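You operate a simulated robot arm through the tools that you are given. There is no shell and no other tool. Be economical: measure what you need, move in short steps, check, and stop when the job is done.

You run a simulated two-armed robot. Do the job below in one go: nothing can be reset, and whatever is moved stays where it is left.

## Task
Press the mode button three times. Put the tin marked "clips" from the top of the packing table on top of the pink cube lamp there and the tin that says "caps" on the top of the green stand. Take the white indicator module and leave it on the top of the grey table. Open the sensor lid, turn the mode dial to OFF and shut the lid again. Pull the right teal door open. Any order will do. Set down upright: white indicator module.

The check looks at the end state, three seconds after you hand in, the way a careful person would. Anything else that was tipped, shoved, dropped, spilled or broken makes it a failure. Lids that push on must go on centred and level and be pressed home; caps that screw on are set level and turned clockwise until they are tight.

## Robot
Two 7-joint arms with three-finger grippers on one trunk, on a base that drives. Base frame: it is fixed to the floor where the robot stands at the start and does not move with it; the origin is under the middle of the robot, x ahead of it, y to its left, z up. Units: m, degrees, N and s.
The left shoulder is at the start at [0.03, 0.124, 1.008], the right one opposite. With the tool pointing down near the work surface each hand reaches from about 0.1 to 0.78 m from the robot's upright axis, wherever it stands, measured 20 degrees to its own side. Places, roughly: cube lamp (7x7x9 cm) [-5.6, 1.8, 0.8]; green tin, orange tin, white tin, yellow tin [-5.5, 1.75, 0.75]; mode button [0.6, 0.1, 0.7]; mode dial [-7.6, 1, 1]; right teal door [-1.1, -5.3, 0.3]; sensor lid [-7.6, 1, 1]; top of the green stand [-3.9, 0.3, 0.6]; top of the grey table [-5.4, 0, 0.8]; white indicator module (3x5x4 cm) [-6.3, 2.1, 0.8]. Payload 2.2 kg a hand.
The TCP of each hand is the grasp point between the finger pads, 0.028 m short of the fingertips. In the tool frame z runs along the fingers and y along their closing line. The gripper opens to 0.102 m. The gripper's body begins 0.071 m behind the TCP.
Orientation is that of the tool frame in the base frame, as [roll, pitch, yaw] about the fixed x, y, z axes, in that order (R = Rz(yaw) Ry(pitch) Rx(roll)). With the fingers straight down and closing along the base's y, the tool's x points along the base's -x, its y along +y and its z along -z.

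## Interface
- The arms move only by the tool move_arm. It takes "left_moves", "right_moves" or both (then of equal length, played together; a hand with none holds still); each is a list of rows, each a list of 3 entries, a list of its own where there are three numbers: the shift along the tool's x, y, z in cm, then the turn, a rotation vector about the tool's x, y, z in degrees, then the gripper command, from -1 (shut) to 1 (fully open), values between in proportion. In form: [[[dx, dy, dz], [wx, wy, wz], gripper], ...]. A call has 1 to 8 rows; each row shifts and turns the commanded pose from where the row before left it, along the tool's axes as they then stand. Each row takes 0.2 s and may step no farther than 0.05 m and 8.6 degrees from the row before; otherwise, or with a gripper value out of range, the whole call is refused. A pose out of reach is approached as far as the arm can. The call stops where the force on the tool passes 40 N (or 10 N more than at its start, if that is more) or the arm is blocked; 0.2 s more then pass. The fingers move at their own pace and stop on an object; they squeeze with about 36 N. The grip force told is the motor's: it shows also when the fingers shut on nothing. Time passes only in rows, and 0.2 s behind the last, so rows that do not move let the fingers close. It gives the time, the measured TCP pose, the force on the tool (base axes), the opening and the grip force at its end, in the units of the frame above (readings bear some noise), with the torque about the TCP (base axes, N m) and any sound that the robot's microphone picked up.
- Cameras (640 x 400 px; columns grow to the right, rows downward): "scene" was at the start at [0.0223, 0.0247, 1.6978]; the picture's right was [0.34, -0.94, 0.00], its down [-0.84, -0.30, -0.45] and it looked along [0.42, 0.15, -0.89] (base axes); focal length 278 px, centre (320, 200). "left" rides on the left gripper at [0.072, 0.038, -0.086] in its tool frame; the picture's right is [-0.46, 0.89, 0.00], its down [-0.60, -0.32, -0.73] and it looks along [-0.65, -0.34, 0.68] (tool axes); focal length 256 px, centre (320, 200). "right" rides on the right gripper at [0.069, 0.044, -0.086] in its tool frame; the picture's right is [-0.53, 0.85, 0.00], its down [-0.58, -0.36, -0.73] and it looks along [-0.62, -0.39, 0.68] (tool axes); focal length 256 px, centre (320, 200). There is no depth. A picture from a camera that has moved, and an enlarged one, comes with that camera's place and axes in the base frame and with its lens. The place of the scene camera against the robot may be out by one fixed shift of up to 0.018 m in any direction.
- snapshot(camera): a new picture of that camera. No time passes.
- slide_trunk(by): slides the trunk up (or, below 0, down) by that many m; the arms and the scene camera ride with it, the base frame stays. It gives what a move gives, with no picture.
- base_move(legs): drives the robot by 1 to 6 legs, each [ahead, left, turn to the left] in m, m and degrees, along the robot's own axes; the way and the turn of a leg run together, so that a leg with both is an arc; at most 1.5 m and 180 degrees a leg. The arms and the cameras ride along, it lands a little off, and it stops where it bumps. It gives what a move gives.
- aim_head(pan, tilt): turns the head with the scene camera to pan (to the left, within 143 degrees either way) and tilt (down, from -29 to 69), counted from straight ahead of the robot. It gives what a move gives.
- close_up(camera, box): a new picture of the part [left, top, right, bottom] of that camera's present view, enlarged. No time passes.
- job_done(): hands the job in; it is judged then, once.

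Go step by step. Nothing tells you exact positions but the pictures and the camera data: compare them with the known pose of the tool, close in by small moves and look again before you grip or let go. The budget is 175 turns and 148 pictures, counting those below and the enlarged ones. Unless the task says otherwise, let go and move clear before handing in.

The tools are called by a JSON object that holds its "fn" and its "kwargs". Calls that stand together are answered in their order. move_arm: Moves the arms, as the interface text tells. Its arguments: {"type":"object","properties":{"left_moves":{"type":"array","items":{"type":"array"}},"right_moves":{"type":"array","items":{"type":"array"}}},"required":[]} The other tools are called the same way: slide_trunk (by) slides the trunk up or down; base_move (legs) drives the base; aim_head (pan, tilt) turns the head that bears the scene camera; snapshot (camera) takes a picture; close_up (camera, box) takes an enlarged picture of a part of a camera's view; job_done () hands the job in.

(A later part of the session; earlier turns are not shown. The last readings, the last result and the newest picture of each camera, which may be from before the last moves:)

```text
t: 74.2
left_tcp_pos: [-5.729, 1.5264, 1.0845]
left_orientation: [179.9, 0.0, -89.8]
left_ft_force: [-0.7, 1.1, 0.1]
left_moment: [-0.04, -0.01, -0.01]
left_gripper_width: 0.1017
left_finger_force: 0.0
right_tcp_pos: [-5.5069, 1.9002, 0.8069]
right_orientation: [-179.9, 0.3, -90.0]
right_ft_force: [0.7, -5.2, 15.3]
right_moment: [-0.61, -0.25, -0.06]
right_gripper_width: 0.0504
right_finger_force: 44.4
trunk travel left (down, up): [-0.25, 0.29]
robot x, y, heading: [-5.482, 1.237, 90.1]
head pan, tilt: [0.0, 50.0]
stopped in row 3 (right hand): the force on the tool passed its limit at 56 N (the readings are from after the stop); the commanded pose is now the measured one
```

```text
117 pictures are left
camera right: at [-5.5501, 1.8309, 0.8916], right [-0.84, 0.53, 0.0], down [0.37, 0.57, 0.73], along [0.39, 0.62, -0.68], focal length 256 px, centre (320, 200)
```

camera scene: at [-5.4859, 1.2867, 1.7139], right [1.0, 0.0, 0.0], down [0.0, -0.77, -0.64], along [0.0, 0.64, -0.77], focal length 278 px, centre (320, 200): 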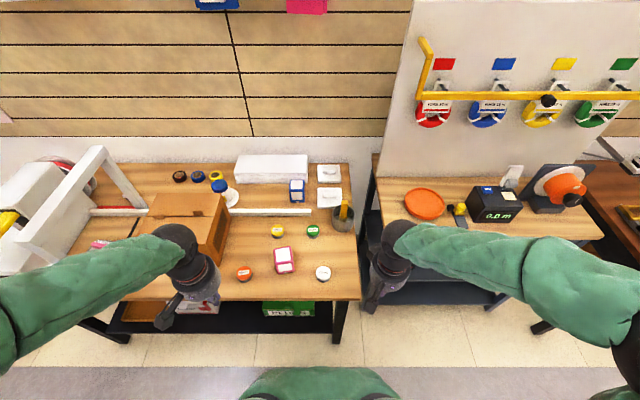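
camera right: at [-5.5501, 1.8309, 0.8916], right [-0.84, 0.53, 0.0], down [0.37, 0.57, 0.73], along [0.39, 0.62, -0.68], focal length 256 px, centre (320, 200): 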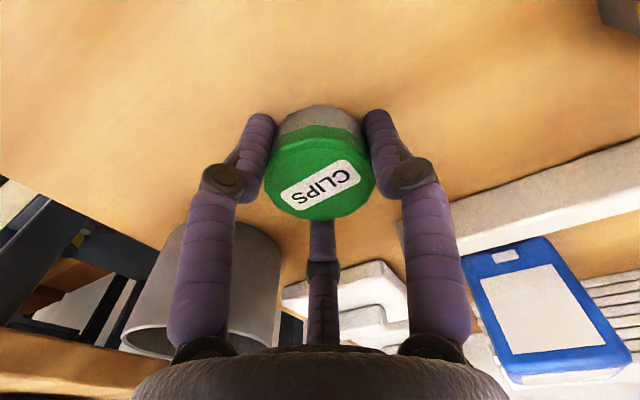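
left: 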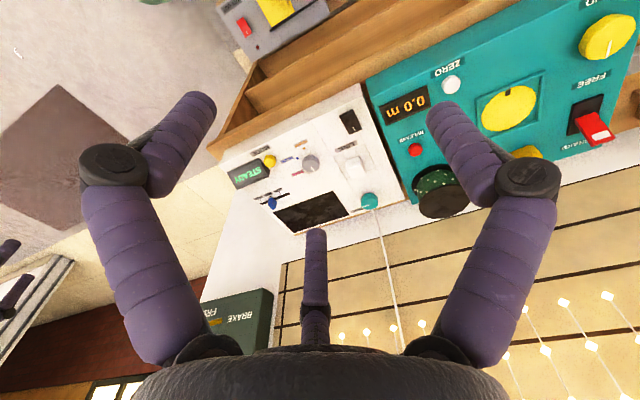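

The tin is gripped (width 5.0 cm) with some upward load on the hand. I'll lift while holding.

{"fn": "move_arm", "kwargs": {"right_moves": [[[0, 0, -0.5], [0, 0, 0], -1], [[0, 0, -1.5], [0, 0, 0], -1], [[0, 0, -4], [0, 0, 0], -1], [[0, 0, -4], [0, 0, 0], -1], [[0, 0, -3], [0, 0, 0], -1]]}}

{"fn": "snapshot", "kwargs": {"camera": "right"}}

{"fn": "snapshot", "kwargs": {"camera": "scene"}}

```text
t: 75.4
left_tcp_pos: [-5.7281, 1.5248, 1.0846]
left_orientation: [-180.0, 0.0, -89.9]
left_ft_force: [-0.1, 0.5, -0.2]
left_moment: [-0.02, -0.03, 0.02]
left_gripper_width: 0.1018
left_finger_force: 0.0
right_tcp_pos: [-5.5037, 1.8976, 0.9306]
right_orientation: [-180.0, 0.2, -89.9]
right_ft_force: [-0.7, -0.9, 0.1]
right_moment: [0.0, 0.01, 0.02]
right_gripper_width: 0.0022
right_finger_force: 31.0
trunk travel left (down, up): [-0.25, 0.29]
robot x, y, heading: [-5.4742, 1.2385, 90.1]
head pan, tilt: [0.0, 50.0]
```

```text
116 pictures are left
camera right: at [-5.5477, 1.8277, 1.0159], right [-0.85, 0.53, 0.0], down [0.36, 0.58, 0.73], along [0.39, 0.62, -0.68], focal length 256 px, centre (320, 200)
```

right: 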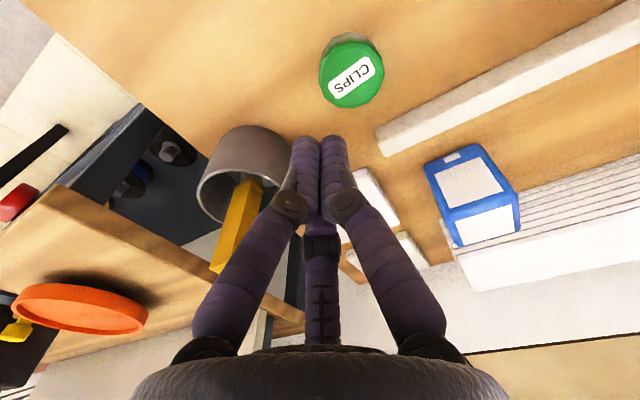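

```text
115 pictures are left
camera scene: at [-5.4859, 1.2845, 1.7139], right [1.0, 0.0, 0.0], down [0.0, -0.77, -0.64], along [0.0, 0.64, -0.77], focal length 278 px, centre (320, 200)
```

scene: 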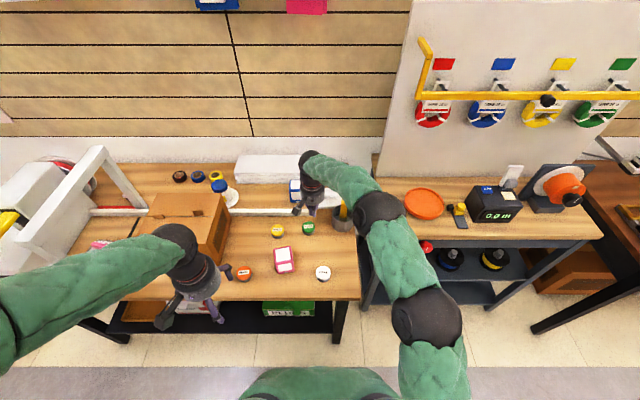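

The fingers slipped off; the tin still stands, shifted a couple of cm to about (-5.525, 1.909). I think the fingertips pressed on the table (z≈0.774), so I'll retry a bit higher and recentred.

{"fn": "move_arm", "kwargs": {"right_moves": [[[-1.1, 2.2, 0], [0, 0, 0], 0.6], [[0, 0, 3], [0, 0, 0], 0.6], [[0, 0, 3], [0, 0, 0], 0.6], [[0, 0, 3], [0, 0, 0], 0.6]]}}

{"fn": "snapshot", "kwargs": {"camera": "right"}}

```text
t: 76.4
left_tcp_pos: [-5.7274, 1.5256, 1.0836]
left_orientation: [180.0, 0.0, -89.8]
left_ft_force: [-0.2, 0.6, 0.7]
left_moment: [-0.03, 0.0, 0.01]
left_gripper_width: 0.1021
left_finger_force: 0.2
right_tcp_pos: [-5.5273, 1.9085, 0.8446]
right_orientation: [179.8, 0.1, -90.1]
right_ft_force: [-0.1, 0.2, 1.6]
right_moment: [0.01, 0.0, 0.0]
right_gripper_width: 0.0814
right_finger_force: 0.1
trunk travel left (down, up): [-0.25, 0.29]
robot x, y, heading: [-5.4774, 1.2332, 89.9]
head pan, tilt: [0.0, 50.0]
```

```text
114 pictures are left
camera right: at [-5.5708, 1.8397, 0.9292], right [-0.84, 0.53, 0.0], down [0.37, 0.57, 0.73], along [0.39, 0.62, -0.68], focal length 256 px, centre (320, 200)
```

right: 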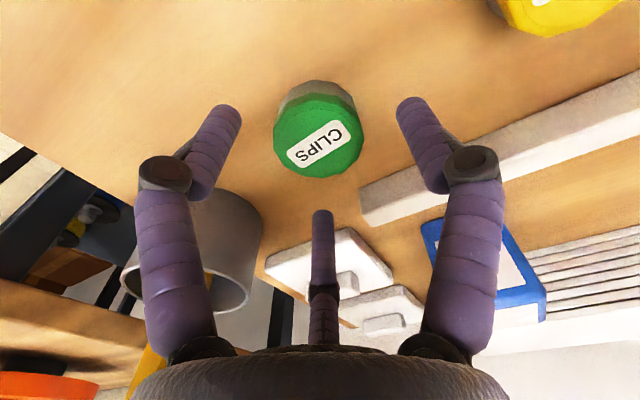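

Well aligned. I'll lower so the tips stop about 6 mm above the table and close slowly.

{"fn": "move_arm", "kwargs": {"right_moves": [[[0.3, 0.1, 2], [0, 0, 0], 0.6], [[0, 0, 1.5], [0, 0, 0], 0.6], [[0, 0, 0], [0, 0, 0], 0.2], [[0, 0, 0], [0, 0, 0], 0], [[0, 0, 0], [0, 0, 0], -0.1], [[0, 0, 0], [0, 0, 0], -0.3], [[0, 0, 0], [0, 0, 0], -0.3]]}}

{"fn": "snapshot", "kwargs": {"camera": "right"}}

```text
t: 78.0
left_tcp_pos: [-5.7285, 1.5251, 1.0837]
left_orientation: [180.0, 0.0, -89.9]
left_ft_force: [0.0, -0.1, -0.4]
left_moment: [0.01, 0.0, 0.05]
left_gripper_width: 0.1021
left_finger_force: 0.0
right_tcp_pos: [-5.5282, 1.9059, 0.811]
right_orientation: [179.9, 0.2, -90.0]
right_ft_force: [1.4, 0.7, 1.4]
right_moment: [-0.03, 0.04, -0.02]
right_gripper_width: 0.0505
right_finger_force: 35.7
trunk travel left (down, up): [-0.25, 0.29]
robot x, y, heading: [-5.4769, 1.2355, 90.1]
head pan, tilt: [0.0, 50.0]
```

```text
113 pictures are left
camera right: at [-5.5718, 1.8366, 0.8955], right [-0.85, 0.53, 0.0], down [0.36, 0.57, 0.73], along [0.39, 0.62, -0.68], focal length 256 px, centre (320, 200)
```

right: 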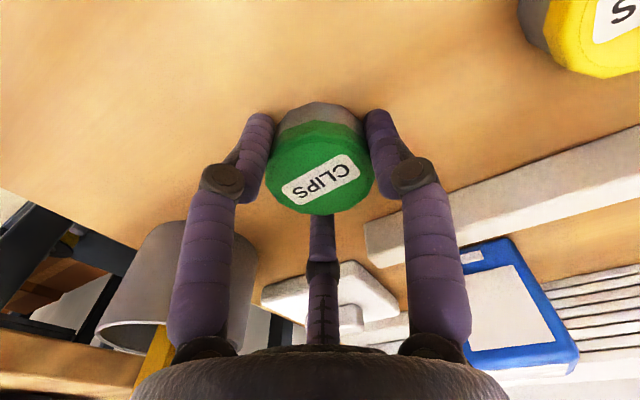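

Now it's gripped cleanly with no table contact. Lifting slightly to test.

{"fn": "move_arm", "kwargs": {"right_moves": [[[0, 0, 0], [0, 0, 0], -1], [[0, 0, -1], [0, 0, 0], -1], [[0, 0, -2], [0, 0, 0], -1], [[0, 0, -4], [0, 0, 0], -1], [[0, 0, -4], [0, 0, 0], -1], [[0, 0, -4], [0, 0, 0], -1]]}}

{"fn": "snapshot", "kwargs": {"camera": "right"}}

```text
t: 79.4
left_tcp_pos: [-5.7289, 1.524, 1.0848]
left_orientation: [180.0, 0.0, -90.0]
left_ft_force: [0.1, -0.6, 0.3]
left_moment: [-0.01, -0.02, 0.0]
left_gripper_width: 0.102
left_finger_force: 0.0
right_tcp_pos: [-5.5288, 1.9073, 0.9587]
right_orientation: [-179.9, 0.1, -90.0]
right_ft_force: [-0.7, -0.1, -1.2]
right_moment: [0.03, 0.0, -0.02]
right_gripper_width: 0.0505
right_finger_force: 36.3
trunk travel left (down, up): [-0.25, 0.29]
robot x, y, heading: [-5.4794, 1.231, 90.2]
head pan, tilt: [0.0, 50.0]
```

```text
112 pictures are left
camera right: at [-5.5708, 1.8372, 1.0442], right [-0.85, 0.53, 0.0], down [0.36, 0.58, 0.73], along [0.39, 0.62, -0.68], focal length 256 px, centre (320, 200)
```

right: 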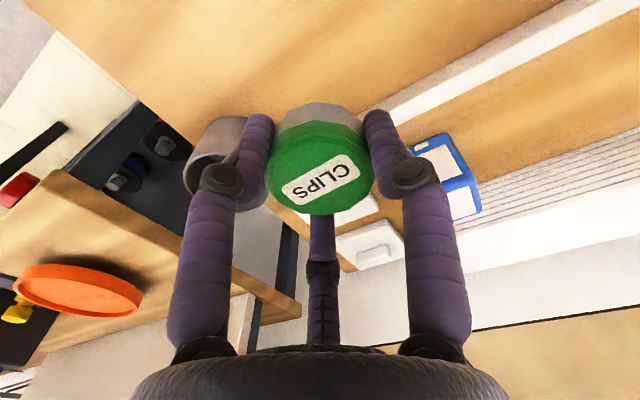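

The tin is held. The pink lamp is near (-5.60, 1.753); I'll check it with the left hand's camera before placing.

{"fn": "snapshot", "kwargs": {"camera": "left"}}

```text
111 pictures are left
camera left: at [-5.7652, 1.4524, 1.17], right [-0.89, 0.46, 0.0], down [0.32, 0.6, 0.73], along [0.34, 0.65, -0.68], focal length 256 px, centre (320, 200)
```

left: 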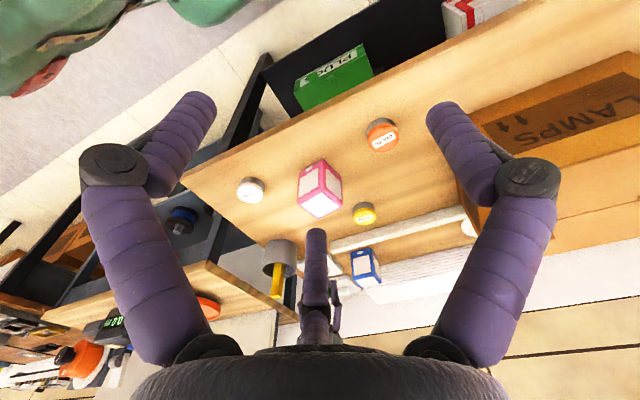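

{"fn": "close_up", "kwargs": {"camera": "left", "box": [220, 100, 420, 240]}}

```text
2.86 times, centred on (320, 170) of left
camera zoom: at [-5.7652, 1.4524, 1.17], right [-0.89, 0.46, 0.0], down [0.32, 0.6, 0.73], along [0.34, 0.65, -0.68], focal length 731 px, centre (320, 286)
```

zoom: 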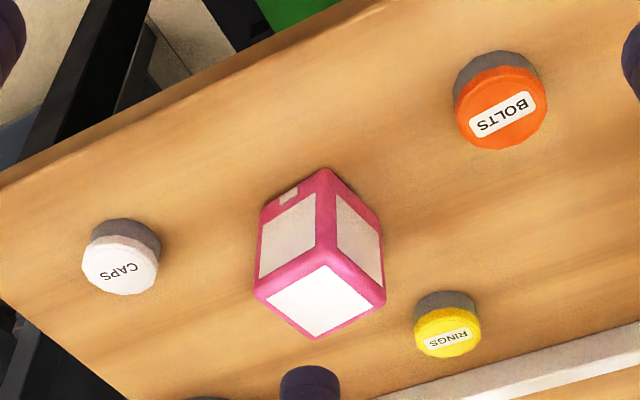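

Both cameras agree: lamp top centre is about (-5.605, 1.755). Moving the clips tin above it.

{"fn": "move_arm", "kwargs": {"right_moves": [[[3.8, 1.9, -0.5], [0, 0, 0], -1], [[3.8, 1.9, 0], [0, 0, 0], -1], [[3.8, 1.9, 0], [0, 0, 0], -1], [[3.8, 1.9, 0], [0, 0, 0], -1]]}}

{"fn": "close_up", "kwargs": {"camera": "left", "box": [220, 100, 420, 240]}}

{"fn": "close_up", "kwargs": {"camera": "scene", "box": [220, 200, 360, 300]}}

```text
t: 80.4
left_tcp_pos: [-5.7284, 1.5237, 1.0845]
left_orientation: [179.9, 0.0, -89.9]
left_ft_force: [0.3, 0.0, -0.1]
left_moment: [-0.01, 0.03, -0.01]
left_gripper_width: 0.102
left_finger_force: 0.1
right_tcp_pos: [-5.605, 1.7532, 0.9622]
right_orientation: [-179.9, 0.3, -90.0]
right_ft_force: [0.3, -0.6, -0.8]
right_moment: [0.02, -0.01, -0.03]
right_gripper_width: 0.0506
right_finger_force: 35.7
trunk travel left (down, up): [-0.25, 0.29]
robot x, y, heading: [-5.4812, 1.2329, 90.0]
head pan, tilt: [0.0, 50.0]
```

```text
2.86 times, centred on (320, 170) of left
camera zoom: at [-5.7656, 1.4523, 1.1699], right [-0.89, 0.46, 0.0], down [0.32, 0.6, 0.73], along [0.34, 0.65, -0.68], focal length 731 px, centre (320, 286)
```

zoom: 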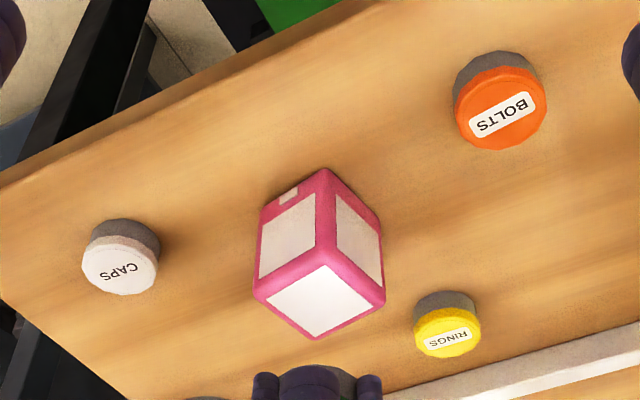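

```text
4.00 times, centred on (290, 250) of scene
camera zoom: at [-5.4864, 1.2838, 1.7139], right [1.0, 0.0, 0.0], down [0.0, -0.77, -0.64], along [0.0, 0.64, -0.77], focal length 1114 px, centre (440, 0)
```

zoom: 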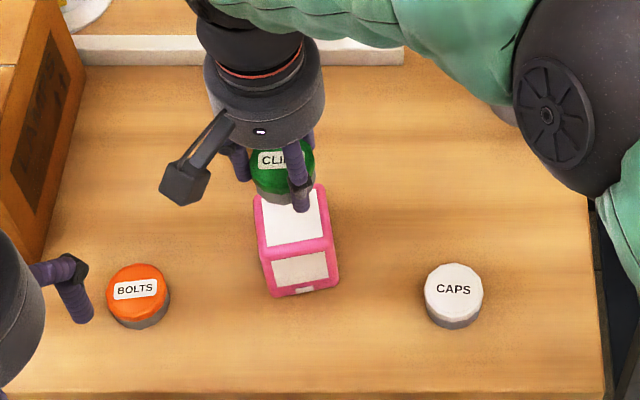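

Aligned. Lowering to just above the lamp and then touching down in small steps.

{"fn": "move_arm", "kwargs": {"right_moves": [[[0, 0, 2.5], [0, 0, 0], -1], [[0, 0, 2.0], [0, 0, 0], -1], [[0, 0, 0.7], [0, 0, 0], -1]]}}

{"fn": "close_up", "kwargs": {"camera": "left", "box": [220, 120, 420, 260]}}

```text
t: 81.2
left_tcp_pos: [-5.7295, 1.5244, 1.084]
left_orientation: [179.9, 0.0, -89.9]
left_ft_force: [0.0, -0.2, -0.6]
left_moment: [0.0, 0.0, -0.02]
left_gripper_width: 0.1019
left_finger_force: 0.1
right_tcp_pos: [-5.6061, 1.7561, 0.9106]
right_orientation: [-180.0, 0.2, -90.1]
right_ft_force: [0.6, 1.0, -1.1]
right_moment: [0.0, 0.02, 0.01]
right_gripper_width: 0.0506
right_finger_force: 35.6
trunk travel left (down, up): [-0.25, 0.29]
robot x, y, heading: [-5.4764, 1.2326, 90.3]
head pan, tilt: [0.0, 50.0]
```

```text
2.86 times, centred on (320, 190) of left
camera zoom: at [-5.7654, 1.4527, 1.1699], right [-0.89, 0.46, 0.0], down [0.32, 0.6, 0.73], along [0.34, 0.65, -0.68], focal length 731 px, centre (320, 229)
```

zoom: 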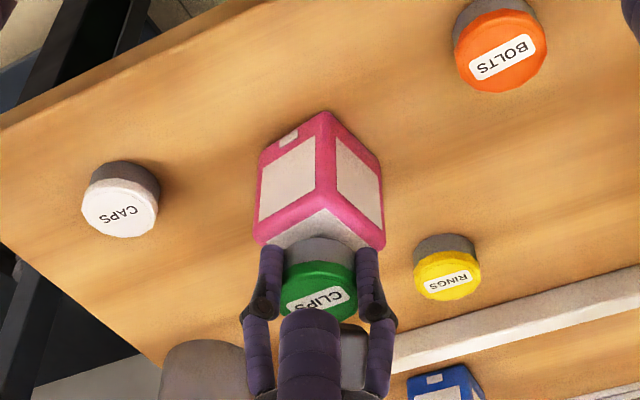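

Coming down nicely over the lamp's top. Final descent in 3 mm steps.

{"fn": "move_arm", "kwargs": {"right_moves": [[[0, 0, 0.3], [0, 0, 0], -1], [[0, 0, 0.3], [0, 0, 0], -1], [[0, 0, 0.2], [0, 0, 0], -1]]}}

{"fn": "close_up", "kwargs": {"camera": "left", "box": [260, 160, 380, 240]}}

```text
t: 82.0
left_tcp_pos: [-5.7281, 1.5232, 1.0838]
left_orientation: [-180.0, 0.0, -89.9]
left_ft_force: [-0.6, -0.2, -0.5]
left_moment: [0.03, 0.0, -0.02]
left_gripper_width: 0.1018
left_finger_force: 0.1
right_tcp_pos: [-5.6061, 1.7546, 0.9022]
right_orientation: [180.0, 0.1, -90.0]
right_ft_force: [-0.3, -0.2, -0.5]
right_moment: [-0.02, -0.01, -0.01]
right_gripper_width: 0.0505
right_finger_force: 36.0
trunk travel left (down, up): [-0.25, 0.29]
robot x, y, heading: [-5.478, 1.2366, 90.2]
head pan, tilt: [0.0, 50.0]
```

```text
5.00 times, centred on (320, 200) of left
camera zoom: at [-5.7653, 1.4528, 1.1699], right [-0.89, 0.46, 0.0], down [0.32, 0.6, 0.73], along [0.34, 0.65, -0.68], focal length 1280 px, centre (320, 200)
```

zoom: 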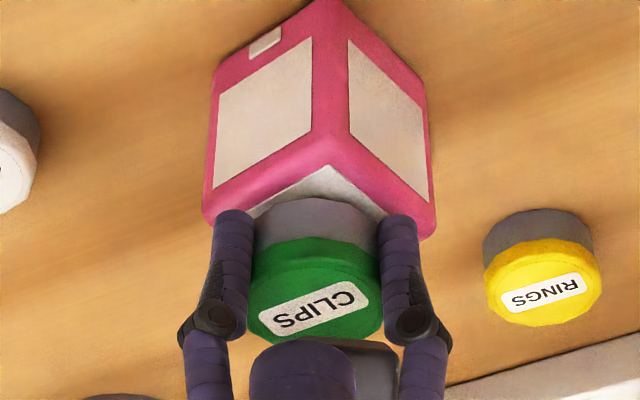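

Not touching yet; continuing in 2 mm steps.

{"fn": "move_arm", "kwargs": {"right_moves": [[[0, 0, 0.2], [0, 0, 0], -1], [[0, 0, 0.2], [0, 0, 0], -1], [[0, 0, 0.2], [0, 0, 0], -1]]}}

```text
t: 82.8
left_tcp_pos: [-5.7298, 1.5235, 1.0836]
left_orientation: [180.0, 0.0, -89.9]
left_ft_force: [0.3, -0.7, 0.6]
left_moment: [0.02, 0.01, 0.01]
left_gripper_width: 0.1018
left_finger_force: 0.1
right_tcp_pos: [-5.6049, 1.7536, 0.8979]
right_orientation: [-180.0, 0.1, -90.0]
right_ft_force: [0.4, -0.7, -1.7]
right_moment: [-0.02, 0.01, -0.03]
right_gripper_width: 0.0503
right_finger_force: 36.0
trunk travel left (down, up): [-0.25, 0.29]
robot x, y, heading: [-5.4777, 1.233, 90.1]
head pan, tilt: [0.0, 50.0]
```

{"fn": "move_arm", "kwargs": {"right_moves": [[[0, 0, 0.2], [0, 0, 0], -1], [[0, 0, 0.2], [0, 0, 0], -1], [[0, 0, 0.2], [0, 0, 0], -1]]}}

{"fn": "close_up", "kwargs": {"camera": "left", "box": [260, 160, 380, 240]}}

```text
t: 83.6
left_tcp_pos: [-5.7274, 1.5232, 1.0847]
left_orientation: [-180.0, 0.1, -89.9]
left_ft_force: [0.4, 0.3, -0.6]
left_moment: [-0.03, 0.04, 0.02]
left_gripper_width: 0.1021
left_finger_force: 0.0
right_tcp_pos: [-5.6046, 1.7546, 0.8952]
right_orientation: [179.8, 0.4, -90.1]
right_ft_force: [5.2, -2.3, 20.2]
right_moment: [-0.3, -0.25, 0.01]
right_gripper_width: 0.0504
right_finger_force: 36.1
trunk travel left (down, up): [-0.25, 0.29]
robot x, y, heading: [-5.4777, 1.2334, 90.0]
head pan, tilt: [0.0, 50.0]
```

```text
5.00 times, centred on (320, 200) of left
camera zoom: at [-5.7645, 1.4516, 1.1706], right [-0.89, 0.46, 0.0], down [0.32, 0.6, 0.73], along [0.34, 0.65, -0.68], focal length 1280 px, centre (320, 200)
```

zoom: 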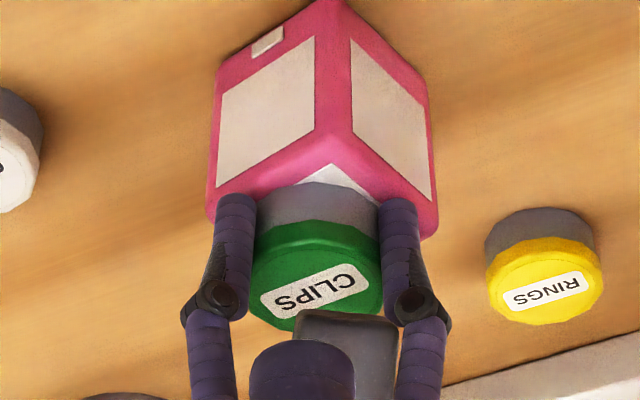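

Contact made. I'll relieve the pressure by 2 mm, open, and rise straight up.

{"fn": "move_arm", "kwargs": {"right_moves": [[[0, 0, -0.2], [0, 0, 0], -1], [[0, 0, 0], [0, 0, 0], 0.1], [[0, 0, 0], [0, 0, 0], 0.4], [[0, 0, -0.3], [0, 0, 0], 0.6], [[0, 0, -1], [0, 0, 0], 0.6], [[0, 0, -3], [0, 0, 0], 0.6], [[0, 0, -4], [0, 0, 0], 0.6], [[0, 0, -4], [0, 0, 0], 0.6]]}}

{"fn": "close_up", "kwargs": {"camera": "left", "box": [220, 120, 420, 260]}}

{"fn": "snapshot", "kwargs": {"camera": "right"}}

```text
t: 85.4
left_tcp_pos: [-5.7283, 1.5239, 1.0834]
left_orientation: [180.0, 0.1, -89.9]
left_ft_force: [0.7, 0.2, 0.3]
left_moment: [0.02, 0.0, 0.02]
left_gripper_width: 0.1019
left_finger_force: 0.0
right_tcp_pos: [-5.6046, 1.755, 1.0177]
right_orientation: [-180.0, 0.0, -89.9]
right_ft_force: [0.2, -0.2, -0.9]
right_moment: [0.01, -0.01, 0.04]
right_gripper_width: 0.0816
right_finger_force: 0.0
trunk travel left (down, up): [-0.25, 0.29]
robot x, y, heading: [-5.4793, 1.237, 89.9]
head pan, tilt: [0.0, 50.0]
```

```text
2.86 times, centred on (320, 190) of left
camera zoom: at [-5.7651, 1.4525, 1.17], right [-0.89, 0.46, 0.0], down [0.32, 0.6, 0.73], along [0.34, 0.65, -0.68], focal length 731 px, centre (320, 229)
```

zoom: 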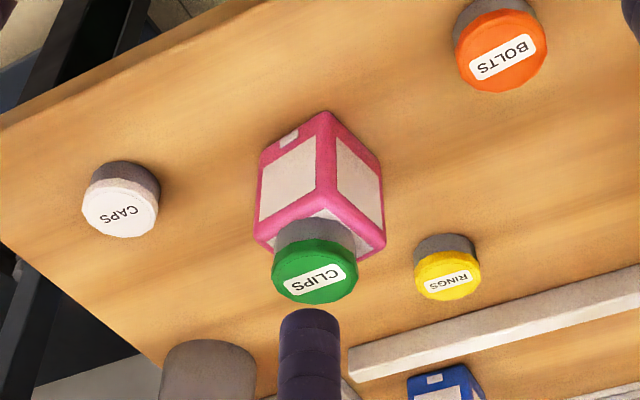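

```text
103 pictures are left
camera right: at [-5.6486, 1.686, 1.1023], right [-0.85, 0.53, 0.0], down [0.36, 0.58, 0.73], along [0.39, 0.62, -0.68], focal length 256 px, centre (320, 200)
```

right: 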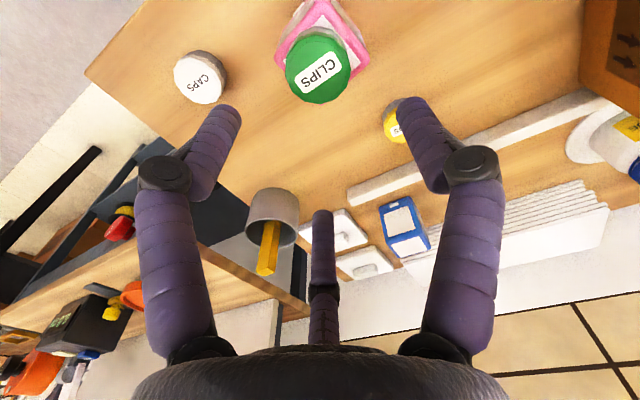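

The clips tin sits on the lamp. Next the CAPS tin at about (-5.467, 1.716): moving above it.

{"fn": "move_arm", "kwargs": {"right_moves": [[[1.3, -4.6, 0], [0, 0, 0], 0.6], [[1.3, -4.6, 0], [0, 0, 0], 0.6], [[1.3, -4.6, 0], [0, 0, 0], 0.6], [[0, 0, 4.3], [0, 0, 0], 0.6], [[0, 0, 4.3], [0, 0, 0], 0.6], [[0, 0, 4.3], [0, 0, 0], 0.6], [[0, 0, 4], [0, 0, 0], 0.6]]}}

{"fn": "snapshot", "kwargs": {"camera": "right"}}

```text
t: 87.0
left_tcp_pos: [-5.7277, 1.5244, 1.0835]
left_orientation: [180.0, 0.1, -89.9]
left_ft_force: [-0.7, 0.3, -0.9]
left_moment: [-0.01, 0.0, 0.01]
left_gripper_width: 0.1022
left_finger_force: 0.0
right_tcp_pos: [-5.4676, 1.7167, 0.8455]
right_orientation: [179.8, 0.2, -90.1]
right_ft_force: [0.4, 1.5, 0.8]
right_moment: [0.02, -0.02, -0.01]
right_gripper_width: 0.0817
right_finger_force: 0.1
trunk travel left (down, up): [-0.25, 0.29]
robot x, y, heading: [-5.4778, 1.2343, 90.1]
head pan, tilt: [0.0, 50.0]
```

```text
102 pictures are left
camera right: at [-5.5114, 1.6469, 0.9308], right [-0.84, 0.54, 0.0], down [0.37, 0.57, 0.73], along [0.39, 0.62, -0.68], focal length 256 px, centre (320, 200)
```

right: 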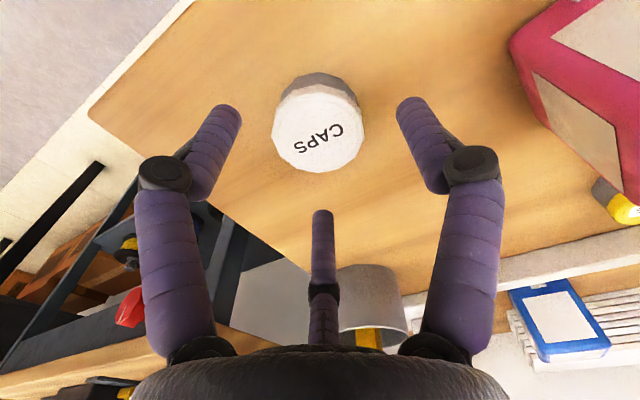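

Centred like before. Lowering to the same height that worked and closing.

{"fn": "move_arm", "kwargs": {"right_moves": [[[0.4, 0.1, 2], [0, 0, 0], 0.6], [[0, 0, 1.5], [0, 0, 0], 0.6], [[0, 0, 0], [0, 0, 0], 0.2], [[0, 0, 0], [0, 0, 0], 0], [[0, 0, 0], [0, 0, 0], -0.1], [[0, 0, 0], [0, 0, 0], -0.3], [[0, 0, 0], [0, 0, 0], -0.6]]}}

{"fn": "move_arm", "kwargs": {"right_moves": [[[0, 0, 0], [0, 0, 0], -1], [[0, 0, -1], [0, 0, 0], -1], [[0, 0, -2], [0, 0, 0], -1], [[0, 0, -4], [0, 0, 0], -1], [[0, 0, -4], [0, 0, 0], -1], [[0, 0, -4], [0, 0, 0], -1], [[0, 0, -4], [0, 0, 0], -1]]}}

{"fn": "snapshot", "kwargs": {"camera": "right"}}

```text
t: 88.6
left_tcp_pos: [-5.7278, 1.5246, 1.084]
left_orientation: [180.0, 0.0, -89.9]
left_ft_force: [-1.6, -0.5, -0.6]
left_moment: [0.04, 0.02, 0.0]
left_gripper_width: 0.1021
left_finger_force: 0.1
right_tcp_pos: [-5.4703, 1.7121, 0.8108]
right_orientation: [180.0, 0.2, -90.0]
right_ft_force: [-0.7, 1.0, -0.4]
right_moment: [0.06, 0.0, 0.0]
right_gripper_width: 0.0504
right_finger_force: 35.9
trunk travel left (down, up): [-0.25, 0.29]
robot x, y, heading: [-5.4813, 1.2342, 90.2]
head pan, tilt: [0.0, 50.0]
```

```text
t: 90.2
left_tcp_pos: [-5.7283, 1.5242, 1.0842]
left_orientation: [-180.0, -0.2, -89.9]
left_ft_force: [0.3, 0.0, 0.2]
left_moment: [0.0, 0.0, 0.03]
left_gripper_width: 0.1022
left_finger_force: 0.1
right_tcp_pos: [-5.4666, 1.7104, 1.0015]
right_orientation: [180.0, 0.2, -89.9]
right_ft_force: [0.3, -0.1, -0.8]
right_moment: [-0.01, -0.02, 0.0]
right_gripper_width: 0.0505
right_finger_force: 35.9
trunk travel left (down, up): [-0.25, 0.29]
robot x, y, heading: [-5.4797, 1.2327, 90.0]
head pan, tilt: [0.0, 50.0]
```

```text
101 pictures are left
camera right: at [-5.5106, 1.6415, 1.0872], right [-0.85, 0.53, 0.0], down [0.36, 0.58, 0.73], along [0.39, 0.62, -0.68], focal length 256 px, centre (320, 200)
```

right: 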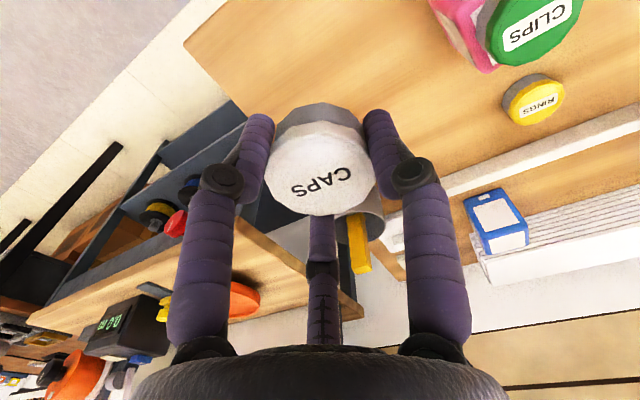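

CAPS is in the right hand. I'll draw the right arm back, back the base off and side-step left to view the module by the strapping machine.

{"fn": "move_arm", "kwargs": {"right_moves": [[[4, -1.5, -1.5], [0, 0, 0], -1], [[4, -1.5, -1.5], [0, 0, 0], -1], [[4, -1.5, -1.5], [0, 0, 0], -1], [[4, -1.5, -1.5], [0, 0, 0], -1]]}}

{"fn": "base_move", "kwargs": {"legs": [[-0.25, 0, 0], [0, 0.7, 0]]}}

{"fn": "aim_head", "kwargs": {"pan": -5, "tilt": 42}}

{"fn": "snapshot", "kwargs": {"camera": "scene"}}

```text
t: 91.2
left_tcp_pos: [-5.7285, 1.5234, 1.0838]
left_orientation: [180.0, 0.2, -89.9]
left_ft_force: [0.0, -0.2, 0.3]
left_moment: [0.03, 0.01, 0.0]
left_gripper_width: 0.1023
left_finger_force: 0.1
right_tcp_pos: [-5.41, 1.5503, 1.0615]
right_orientation: [179.9, 0.3, -89.9]
right_ft_force: [0.1, -1.0, 0.1]
right_moment: [0.0, 0.01, 0.01]
right_gripper_width: 0.0503
right_finger_force: 36.2
trunk travel left (down, up): [-0.25, 0.29]
robot x, y, heading: [-5.476, 1.2383, 90.1]
head pan, tilt: [0.0, 50.0]
```

```text
t: 96.4
left_tcp_pos: [-6.417, 1.2793, 1.0836]
left_orientation: [180.0, -0.1, -90.3]
left_ft_force: [-0.6, 1.1, 0.5]
left_moment: [-0.04, -0.02, -0.02]
left_gripper_width: 0.1019
left_finger_force: 0.0
right_tcp_pos: [-6.0974, 1.306, 1.0621]
right_orientation: [180.0, 0.3, -90.5]
right_ft_force: [0.2, -0.3, -0.4]
right_moment: [-0.04, -0.05, 0.01]
right_gripper_width: 0.0505
right_finger_force: 35.8
trunk travel left (down, up): [-0.25, 0.29]
robot x, y, heading: [-6.1693, 0.9855, 89.7]
head pan, tilt: [0.0, 50.0]
```

```text
t: 97.1
left_tcp_pos: [-6.4157, 1.28, 1.0834]
left_orientation: [-179.9, 0.0, -90.5]
left_ft_force: [-0.9, -0.8, 0.3]
left_moment: [-0.02, -0.01, -0.02]
left_gripper_width: 0.102
left_finger_force: 0.1
right_tcp_pos: [-6.0969, 1.3043, 1.061]
right_orientation: [180.0, 0.3, -90.6]
right_ft_force: [1.1, -1.0, -0.4]
right_moment: [0.0, -0.01, -0.01]
right_gripper_width: 0.0503
right_finger_force: 35.8
trunk travel left (down, up): [-0.25, 0.29]
robot x, y, heading: [-6.1665, 0.9887, 89.8]
head pan, tilt: [-5.0, 42.0]
```

```text
100 pictures are left
camera scene: at [-6.1678, 1.0442, 1.7251], right [1.0, -0.09, 0.0], down [-0.06, -0.67, -0.74], along [0.07, 0.74, -0.67], focal length 278 px, centre (320, 200)
```

scene: 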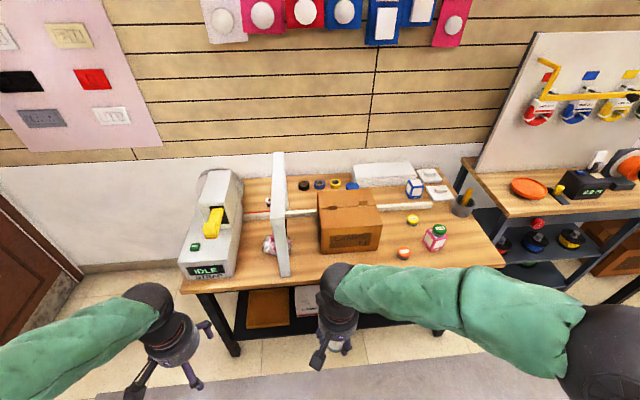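

{"fn": "close_up", "kwargs": {"camera": "scene", "box": [170, 130, 370, 290]}}

{"fn": "snapshot", "kwargs": {"camera": "left"}}

```text
2.50 times, centred on (270, 210) of scene
camera zoom: at [-6.1678, 1.0442, 1.7251], right [1.0, -0.09, 0.0], down [-0.06, -0.67, -0.74], along [0.07, 0.74, -0.67], focal length 696 px, centre (445, 175)
```

zoom: 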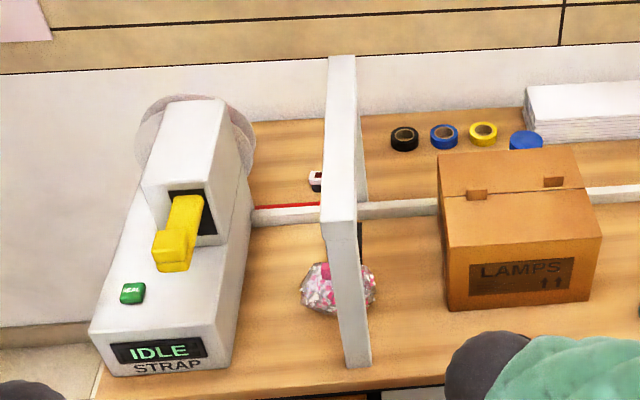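

```text
98 pictures are left
camera left: at [-6.4532, 1.2085, 1.1699], right [-0.88, 0.47, 0.0], down [0.32, 0.6, 0.73], along [0.34, 0.65, -0.68], focal length 256 px, centre (320, 200)
```

left: 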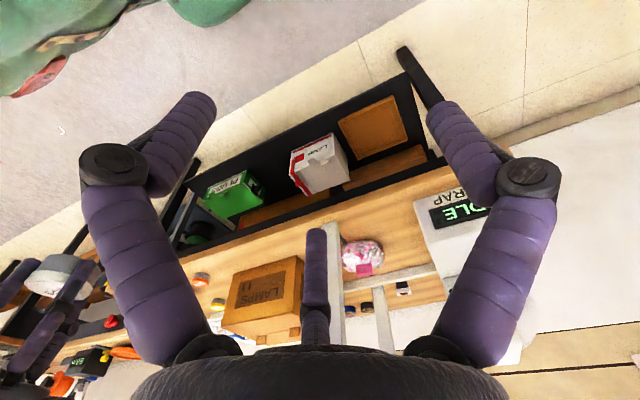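

The module sits at about (-6.32, 2.09), behind the rail between the strapping machine and a tall white arch. I'll raise the trunk so the hands clear the arch, move in, and look down on it with the left camera.

{"fn": "slide_trunk", "kwargs": {"by": 0.27}}

{"fn": "base_move", "kwargs": {"legs": [[0.26, -0.13, 0]]}}

{"fn": "move_arm", "kwargs": {"left_moves": [[[-4, 0, 0], [0, 0, 0], 1], [[-4, 0, 0], [0, 0, 0], 1], [[-4, 0, 0], [0, 0, 0], 1], [[-4, 0, 0], [0, 0, 0], 1], [[-4, 0, 0], [0, 0, 0], 1]]}}

{"fn": "snapshot", "kwargs": {"camera": "left"}}

{"fn": "snapshot", "kwargs": {"camera": "scene"}}

```text
t: 99.9
left_tcp_pos: [-6.4161, 1.2795, 1.3528]
left_orientation: [-180.0, 0.1, -90.4]
left_ft_force: [-0.6, -0.2, 0.3]
left_moment: [-0.01, 0.03, 0.0]
left_gripper_width: 0.102
left_finger_force: 0.1
right_tcp_pos: [-6.0978, 1.3052, 1.3303]
right_orientation: [180.0, 0.2, -90.5]
right_ft_force: [0.6, -0.5, 0.1]
right_moment: [0.01, 0.02, 0.04]
right_gripper_width: 0.0506
right_finger_force: 36.2
trunk travel left (down, up): [-0.52, 0.02]
robot x, y, heading: [-6.1677, 0.988, 89.8]
head pan, tilt: [-5.0, 42.0]
```

```text
t: 101.9
left_tcp_pos: [-6.2842, 1.5383, 1.3552]
left_orientation: [180.0, 0.0, -90.1]
left_ft_force: [-1.0, -0.4, -0.7]
left_moment: [0.02, -0.02, 0.01]
left_gripper_width: 0.102
left_finger_force: 0.0
right_tcp_pos: [-5.9663, 1.5665, 1.3322]
right_orientation: [-180.0, 0.2, -90.1]
right_ft_force: [-1.5, 0.5, -0.7]
right_moment: [0.0, -0.01, -0.01]
right_gripper_width: 0.0506
right_finger_force: 36.5
trunk travel left (down, up): [-0.52, 0.02]
robot x, y, heading: [-6.0338, 1.2483, 89.7]
head pan, tilt: [-5.0, 42.0]
```

```text
t: 103.1
left_tcp_pos: [-6.2789, 1.7419, 1.3544]
left_orientation: [-180.0, -0.1, -90.1]
left_ft_force: [-0.2, 0.6, 0.3]
left_moment: [-0.03, 0.01, -0.03]
left_gripper_width: 0.1021
left_finger_force: 0.1
right_tcp_pos: [-5.9675, 1.5674, 1.3305]
right_orientation: [180.0, 0.2, -90.1]
right_ft_force: [-0.1, -0.5, -0.2]
right_moment: [0.0, 0.0, 0.02]
right_gripper_width: 0.0503
right_finger_force: 36.0
trunk travel left (down, up): [-0.52, 0.02]
robot x, y, heading: [-6.039, 1.2469, 90.0]
head pan, tilt: [-5.0, 42.0]
```

```text
97 pictures are left
camera left: at [-6.3182, 1.6709, 1.4405], right [-0.88, 0.47, 0.0], down [0.32, 0.6, 0.73], along [0.34, 0.65, -0.68], focal length 256 px, centre (320, 200)
```

left: 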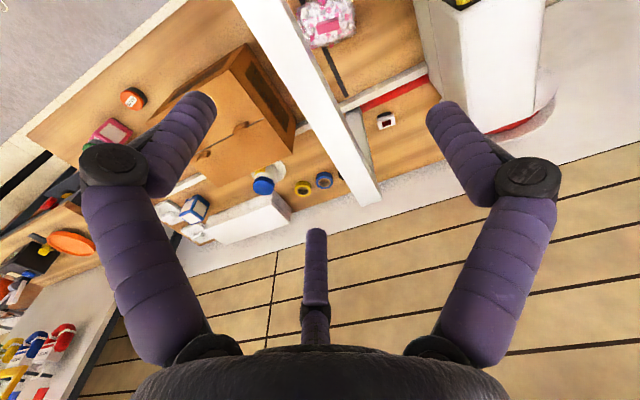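

```text
96 pictures are left
camera scene: at [-6.0347, 1.3072, 1.995], right [1.0, -0.09, 0.0], down [-0.06, -0.67, -0.74], along [0.07, 0.74, -0.67], focal length 278 px, centre (320, 200)
```

scene: 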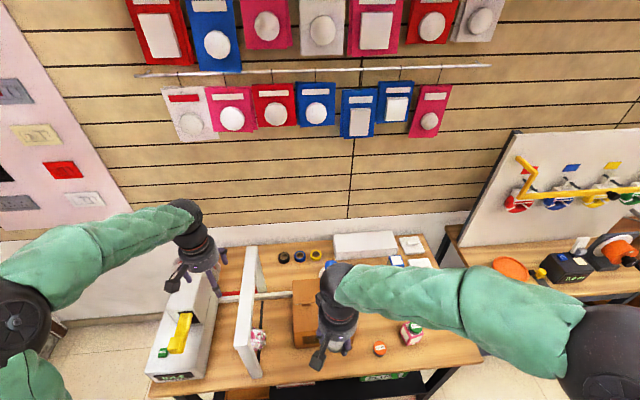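

{"fn": "close_up", "kwargs": {"camera": "left", "box": [300, 40, 460, 160]}}

```text
3.33 times, centred on (380, 100) of left
camera zoom: at [-6.3182, 1.6709, 1.4405], right [-0.88, 0.47, 0.0], down [0.32, 0.6, 0.73], along [0.34, 0.65, -0.68], focal length 853 px, centre (120, 533)
```

zoom: 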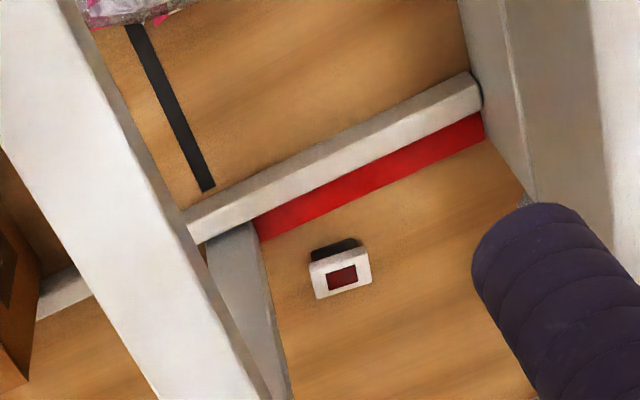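

The module stands upright (white top with red window), centre about (-6.308, 2.081), long side nearly along x. I'll reach the left hand over the arch toward it, staying high, to see how far the arm gets.

{"fn": "move_arm", "kwargs": {"left_moves": [[[-4, 0.4, 0], [0, 0, 0], 0.4], [[-4, 0.4, 0], [0, 0, 0], 0.4], [[-4, 0.4, 0], [0, 0, 0], 0.4], [[-4, 0.4, 0], [0, 0, 0], 0.4], [[-4, 0.4, 0], [0, 0, 0], 0.4], [[-4, 0.4, 0], [0, 0, 0], 0.4], [[-4, 0.4, 0], [0, 0, 0], 0.4], [[-4, 0.2, 0], [0, 0, 0], 0.4]]}}

{"fn": "snapshot", "kwargs": {"camera": "scene"}}

```text
t: 104.9
left_tcp_pos: [-6.302, 1.9835, 1.3524]
left_orientation: [179.9, 0.0, -90.1]
left_ft_force: [-0.1, -0.4, 0.6]
left_moment: [0.02, 0.0, -0.01]
left_gripper_width: 0.0713
left_finger_force: 0.1
left hand out of reach, approached as far as the arm can: row 7, 8
right_tcp_pos: [-5.9657, 1.5637, 1.3322]
right_orientation: [-180.0, 0.2, -90.3]
right_ft_force: [-0.3, -0.5, -0.1]
right_moment: [0.03, 0.02, 0.0]
right_gripper_width: 0.0506
right_finger_force: 35.4
trunk travel left (down, up): [-0.52, 0.02]
robot x, y, heading: [-6.0355, 1.2479, 90.0]
head pan, tilt: [-5.0, 42.0]
```

```text
94 pictures are left
camera scene: at [-6.0354, 1.3029, 1.9952], right [1.0, -0.09, 0.0], down [-0.06, -0.67, -0.74], along [0.07, 0.74, -0.67], focal length 278 px, centre (320, 200)
```

scene: 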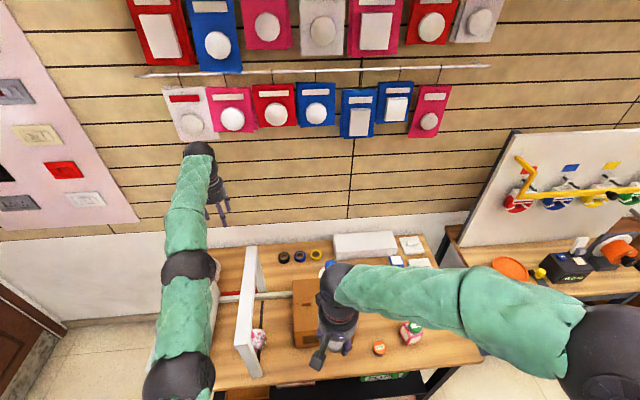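

At this height the arm tops out about 10 cm short, and the forearm needs to come in from the left of the arch. I'll retract and check how much floor room there is to the table edge.

{"fn": "move_arm", "kwargs": {"left_moves": [[[4.5, 0, 0], [0, 0, 0], 0.4], [[4.5, 0, 0], [0, 0, 0], 0.4], [[4.5, 0, 0], [0, 0, 0], 0.4], [[4.5, 0, 0], [0, 0, 0], 0.4], [[4.5, 0, 0], [0, 0, 0], 0.4], [[4.5, 0, 0], [0, 0, 0], 0.4], [[4.5, 0, 0], [0, 0, 0], 0.4]]}}

{"fn": "aim_head", "kwargs": {"pan": 0, "tilt": 69}}

{"fn": "snapshot", "kwargs": {"camera": "scene"}}

```text
t: 106.5
left_tcp_pos: [-6.3034, 1.6671, 1.3564]
left_orientation: [180.0, 0.2, -90.0]
left_ft_force: [0.0, -0.1, 0.3]
left_moment: [0.02, -0.01, 0.04]
left_gripper_width: 0.0714
left_finger_force: 0.1
right_tcp_pos: [-5.9667, 1.5651, 1.3315]
right_orientation: [-180.0, 0.2, -90.2]
right_ft_force: [-0.1, -1.1, -0.6]
right_moment: [0.02, 0.02, -0.03]
right_gripper_width: 0.0504
right_finger_force: 36.4
trunk travel left (down, up): [-0.52, 0.02]
robot x, y, heading: [-6.0324, 1.2449, 89.7]
head pan, tilt: [-5.0, 42.0]
```

```text
t: 107.4
left_tcp_pos: [-6.3028, 1.6691, 1.355]
left_orientation: [180.0, 0.1, -90.1]
left_ft_force: [1.3, -0.2, 0.3]
left_moment: [0.0, 0.0, 0.0]
left_gripper_width: 0.0716
left_finger_force: 0.1
right_tcp_pos: [-5.967, 1.5651, 1.3311]
right_orientation: [-180.0, 0.2, -90.3]
right_ft_force: [0.9, 0.6, -1.0]
right_moment: [-0.01, 0.03, -0.02]
right_gripper_width: 0.0504
right_finger_force: 36.0
trunk travel left (down, up): [-0.52, 0.02]
robot x, y, heading: [-6.0354, 1.246, 89.9]
head pan, tilt: [0.0, 68.8]
```

```text
93 pictures are left
camera scene: at [-6.0424, 1.277, 1.962], right [1.0, 0.0, 0.0], down [0.0, -0.93, -0.36], along [0.0, 0.36, -0.93], focal length 278 px, centre (320, 200)
```

scene: 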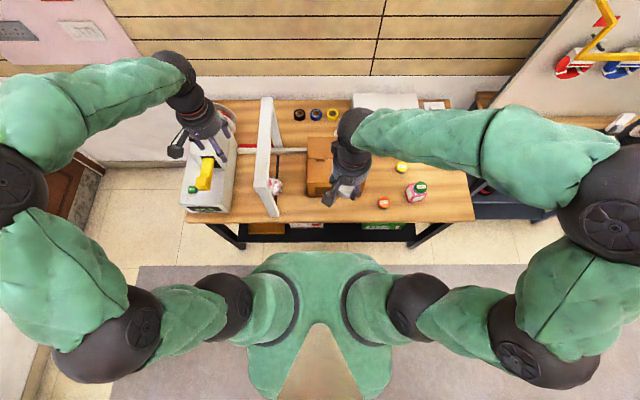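

I can't see the base itself beneath the chest. I'll side-step left and creep ahead 8 cm to see whether it is free.

{"fn": "base_move", "kwargs": {"legs": [[0, 0.33, 0], [0.08, 0, 0]]}}

```text
t: 110.2
left_tcp_pos: [-6.6324, 1.746, 1.3562]
left_orientation: [-180.0, 0.1, -89.6]
left_ft_force: [-0.1, -0.3, 0.3]
left_moment: [0.0, -0.02, 0.03]
left_gripper_width: 0.0713
left_finger_force: 0.0
right_tcp_pos: [-6.2947, 1.6445, 1.3309]
right_orientation: [-180.0, 0.0, -89.7]
right_ft_force: [-0.7, 0.4, -1.2]
right_moment: [-0.03, -0.01, 0.01]
right_gripper_width: 0.0506
right_finger_force: 35.7
trunk travel left (down, up): [-0.52, 0.02]
robot x, y, heading: [-6.3596, 1.3302, 90.6]
head pan, tilt: [0.0, 68.8]
```

No bump at y=1.33. I'll step a bit further left and turn right 25° so the left forearm comes in diagonally, clear of the arch.

{"fn": "base_move", "kwargs": {"legs": [[0, 0.14, 0], [0, 0, -25]]}}

{"fn": "aim_head", "kwargs": {"pan": 0, "tilt": 50}}

{"fn": "snapshot", "kwargs": {"camera": "scene"}}

{"fn": "snapshot", "kwargs": {"camera": "left"}}

```text
t: 112.8
left_tcp_pos: [-6.5687, 1.8178, 1.3544]
left_orientation: [-179.9, 0.0, -115.2]
left_ft_force: [-0.6, 0.1, -0.1]
left_moment: [-0.02, 0.04, -0.01]
left_gripper_width: 0.0716
left_finger_force: 0.0
right_tcp_pos: [-6.3082, 1.5809, 1.3316]
right_orientation: [-180.0, 0.1, -115.1]
right_ft_force: [0.4, -0.1, -0.9]
right_moment: [-0.03, 0.01, 0.03]
right_gripper_width: 0.0504
right_finger_force: 36.0
trunk travel left (down, up): [-0.52, 0.02]
robot x, y, heading: [-6.5012, 1.3204, 64.9]
head pan, tilt: [0.0, 68.8]
```

```text
t: 113.7
left_tcp_pos: [-6.5696, 1.8169, 1.3558]
left_orientation: [179.9, 0.0, -115.1]
left_ft_force: [-0.2, -0.8, -0.6]
left_moment: [-0.02, 0.03, 0.0]
left_gripper_width: 0.0715
left_finger_force: 0.0
right_tcp_pos: [-6.3076, 1.5811, 1.3317]
right_orientation: [-180.0, 0.1, -115.1]
right_ft_force: [1.1, -0.3, -0.7]
right_moment: [-0.01, 0.0, -0.01]
right_gripper_width: 0.0506
right_finger_force: 36.0
trunk travel left (down, up): [-0.52, 0.02]
robot x, y, heading: [-6.5053, 1.3224, 64.8]
head pan, tilt: [0.0, 50.0]
```

```text
92 pictures are left
camera scene: at [-6.4918, 1.3679, 1.9839], right [0.91, -0.42, 0.0], down [-0.33, -0.69, -0.64], along [0.27, 0.58, -0.77], focal length 278 px, centre (320, 200)
```

scene: 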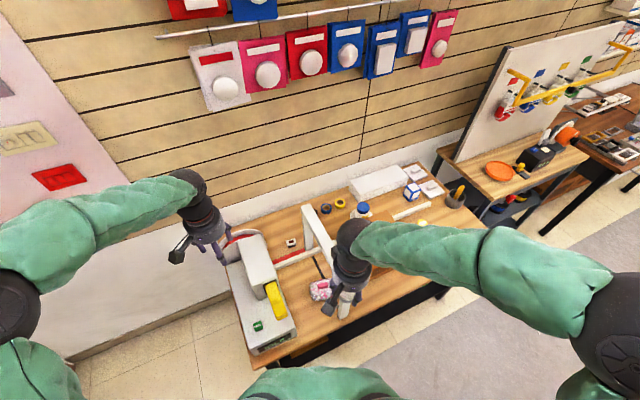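

```text
91 pictures are left
camera left: at [-6.6331, 1.7683, 1.4417], right [-0.6, 0.8, 0.0], down [0.54, 0.41, 0.73], along [0.58, 0.44, -0.68], focal length 256 px, centre (320, 200)
```

left: 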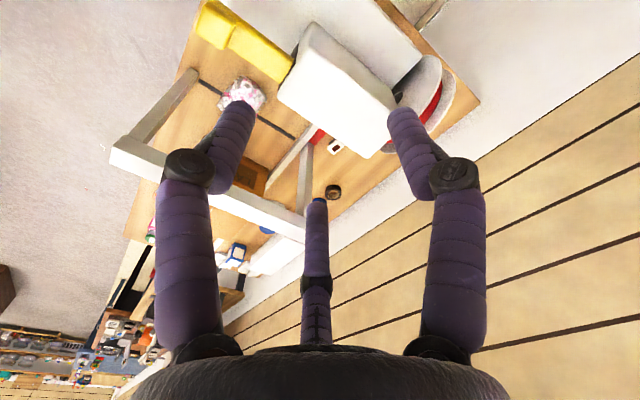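

Good view. I'll move the left hand diagonally to above the module, still above the arch height.

{"fn": "move_arm", "kwargs": {"left_moves": [[[-4.36, -1.56, 1.2], [0, 0, 0], 0.4], [[-4.36, -1.56, 1.2], [0, 0, 0], 0.4], [[-4.36, -1.56, 1.2], [0, 0, 0], 0.4], [[-4.36, -1.56, 1.2], [0, 0, 0], 0.4], [[-4.36, -1.56, 1.2], [0, 0, 0], 0.4], [[-4.36, -1.56, 1.2], [0, 0, 0], 0.4], [[-4.36, -1.56, 1.2], [0, 0, -7], 0.4], [[-4, -2.1, 1.2], [0, 0, -7], 0.4]]}}

{"fn": "snapshot", "kwargs": {"camera": "left"}}

{"fn": "snapshot", "kwargs": {"camera": "scene"}}

```text
t: 115.5
left_tcp_pos: [-6.322, 2.06, 1.2665]
left_orientation: [-180.0, 0.4, -102.6]
left_ft_force: [-0.3, 0.3, 2.7]
left_moment: [-0.11, -0.04, 0.01]
left_gripper_width: 0.0711
left_finger_force: 0.2
left hand out of reach, approached as far as the arm can: row 8
right_tcp_pos: [-6.3066, 1.582, 1.3309]
right_orientation: [179.9, 0.1, -115.1]
right_ft_force: [0.2, 0.1, -1.0]
right_moment: [0.01, 0.06, 0.01]
right_gripper_width: 0.0507
right_finger_force: 36.0
trunk travel left (down, up): [-0.52, 0.02]
robot x, y, heading: [-6.5073, 1.3214, 64.9]
head pan, tilt: [0.0, 50.0]
```

```text
90 pictures are left
camera left: at [-6.3741, 1.9967, 1.3519], right [-0.76, 0.65, 0.0], down [0.44, 0.52, 0.74], along [0.47, 0.56, -0.68], focal length 256 px, centre (320, 200)
```

left: 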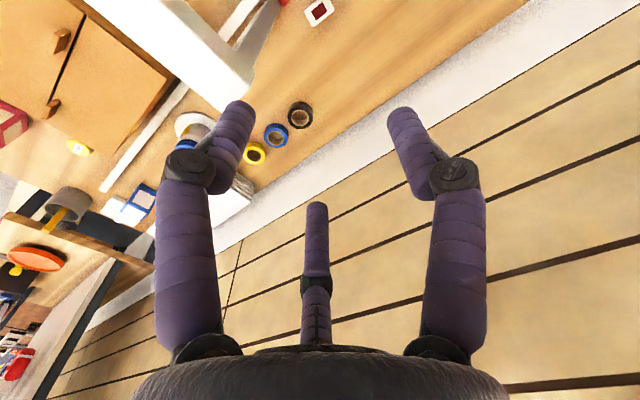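

```text
89 pictures are left
camera scene: at [-6.4899, 1.3683, 1.984], right [0.91, -0.42, 0.0], down [-0.33, -0.69, -0.64], along [0.27, 0.58, -0.77], focal length 278 px, centre (320, 200)
```

scene: 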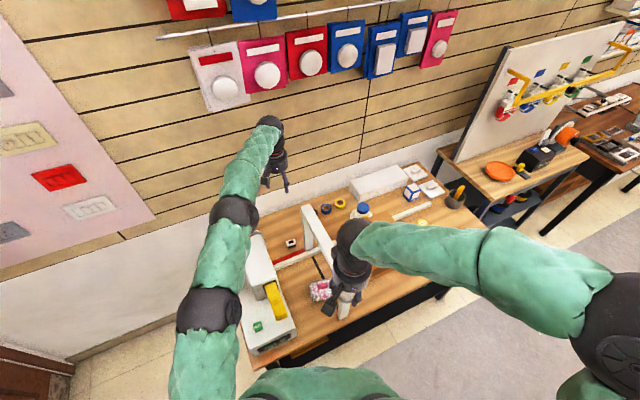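

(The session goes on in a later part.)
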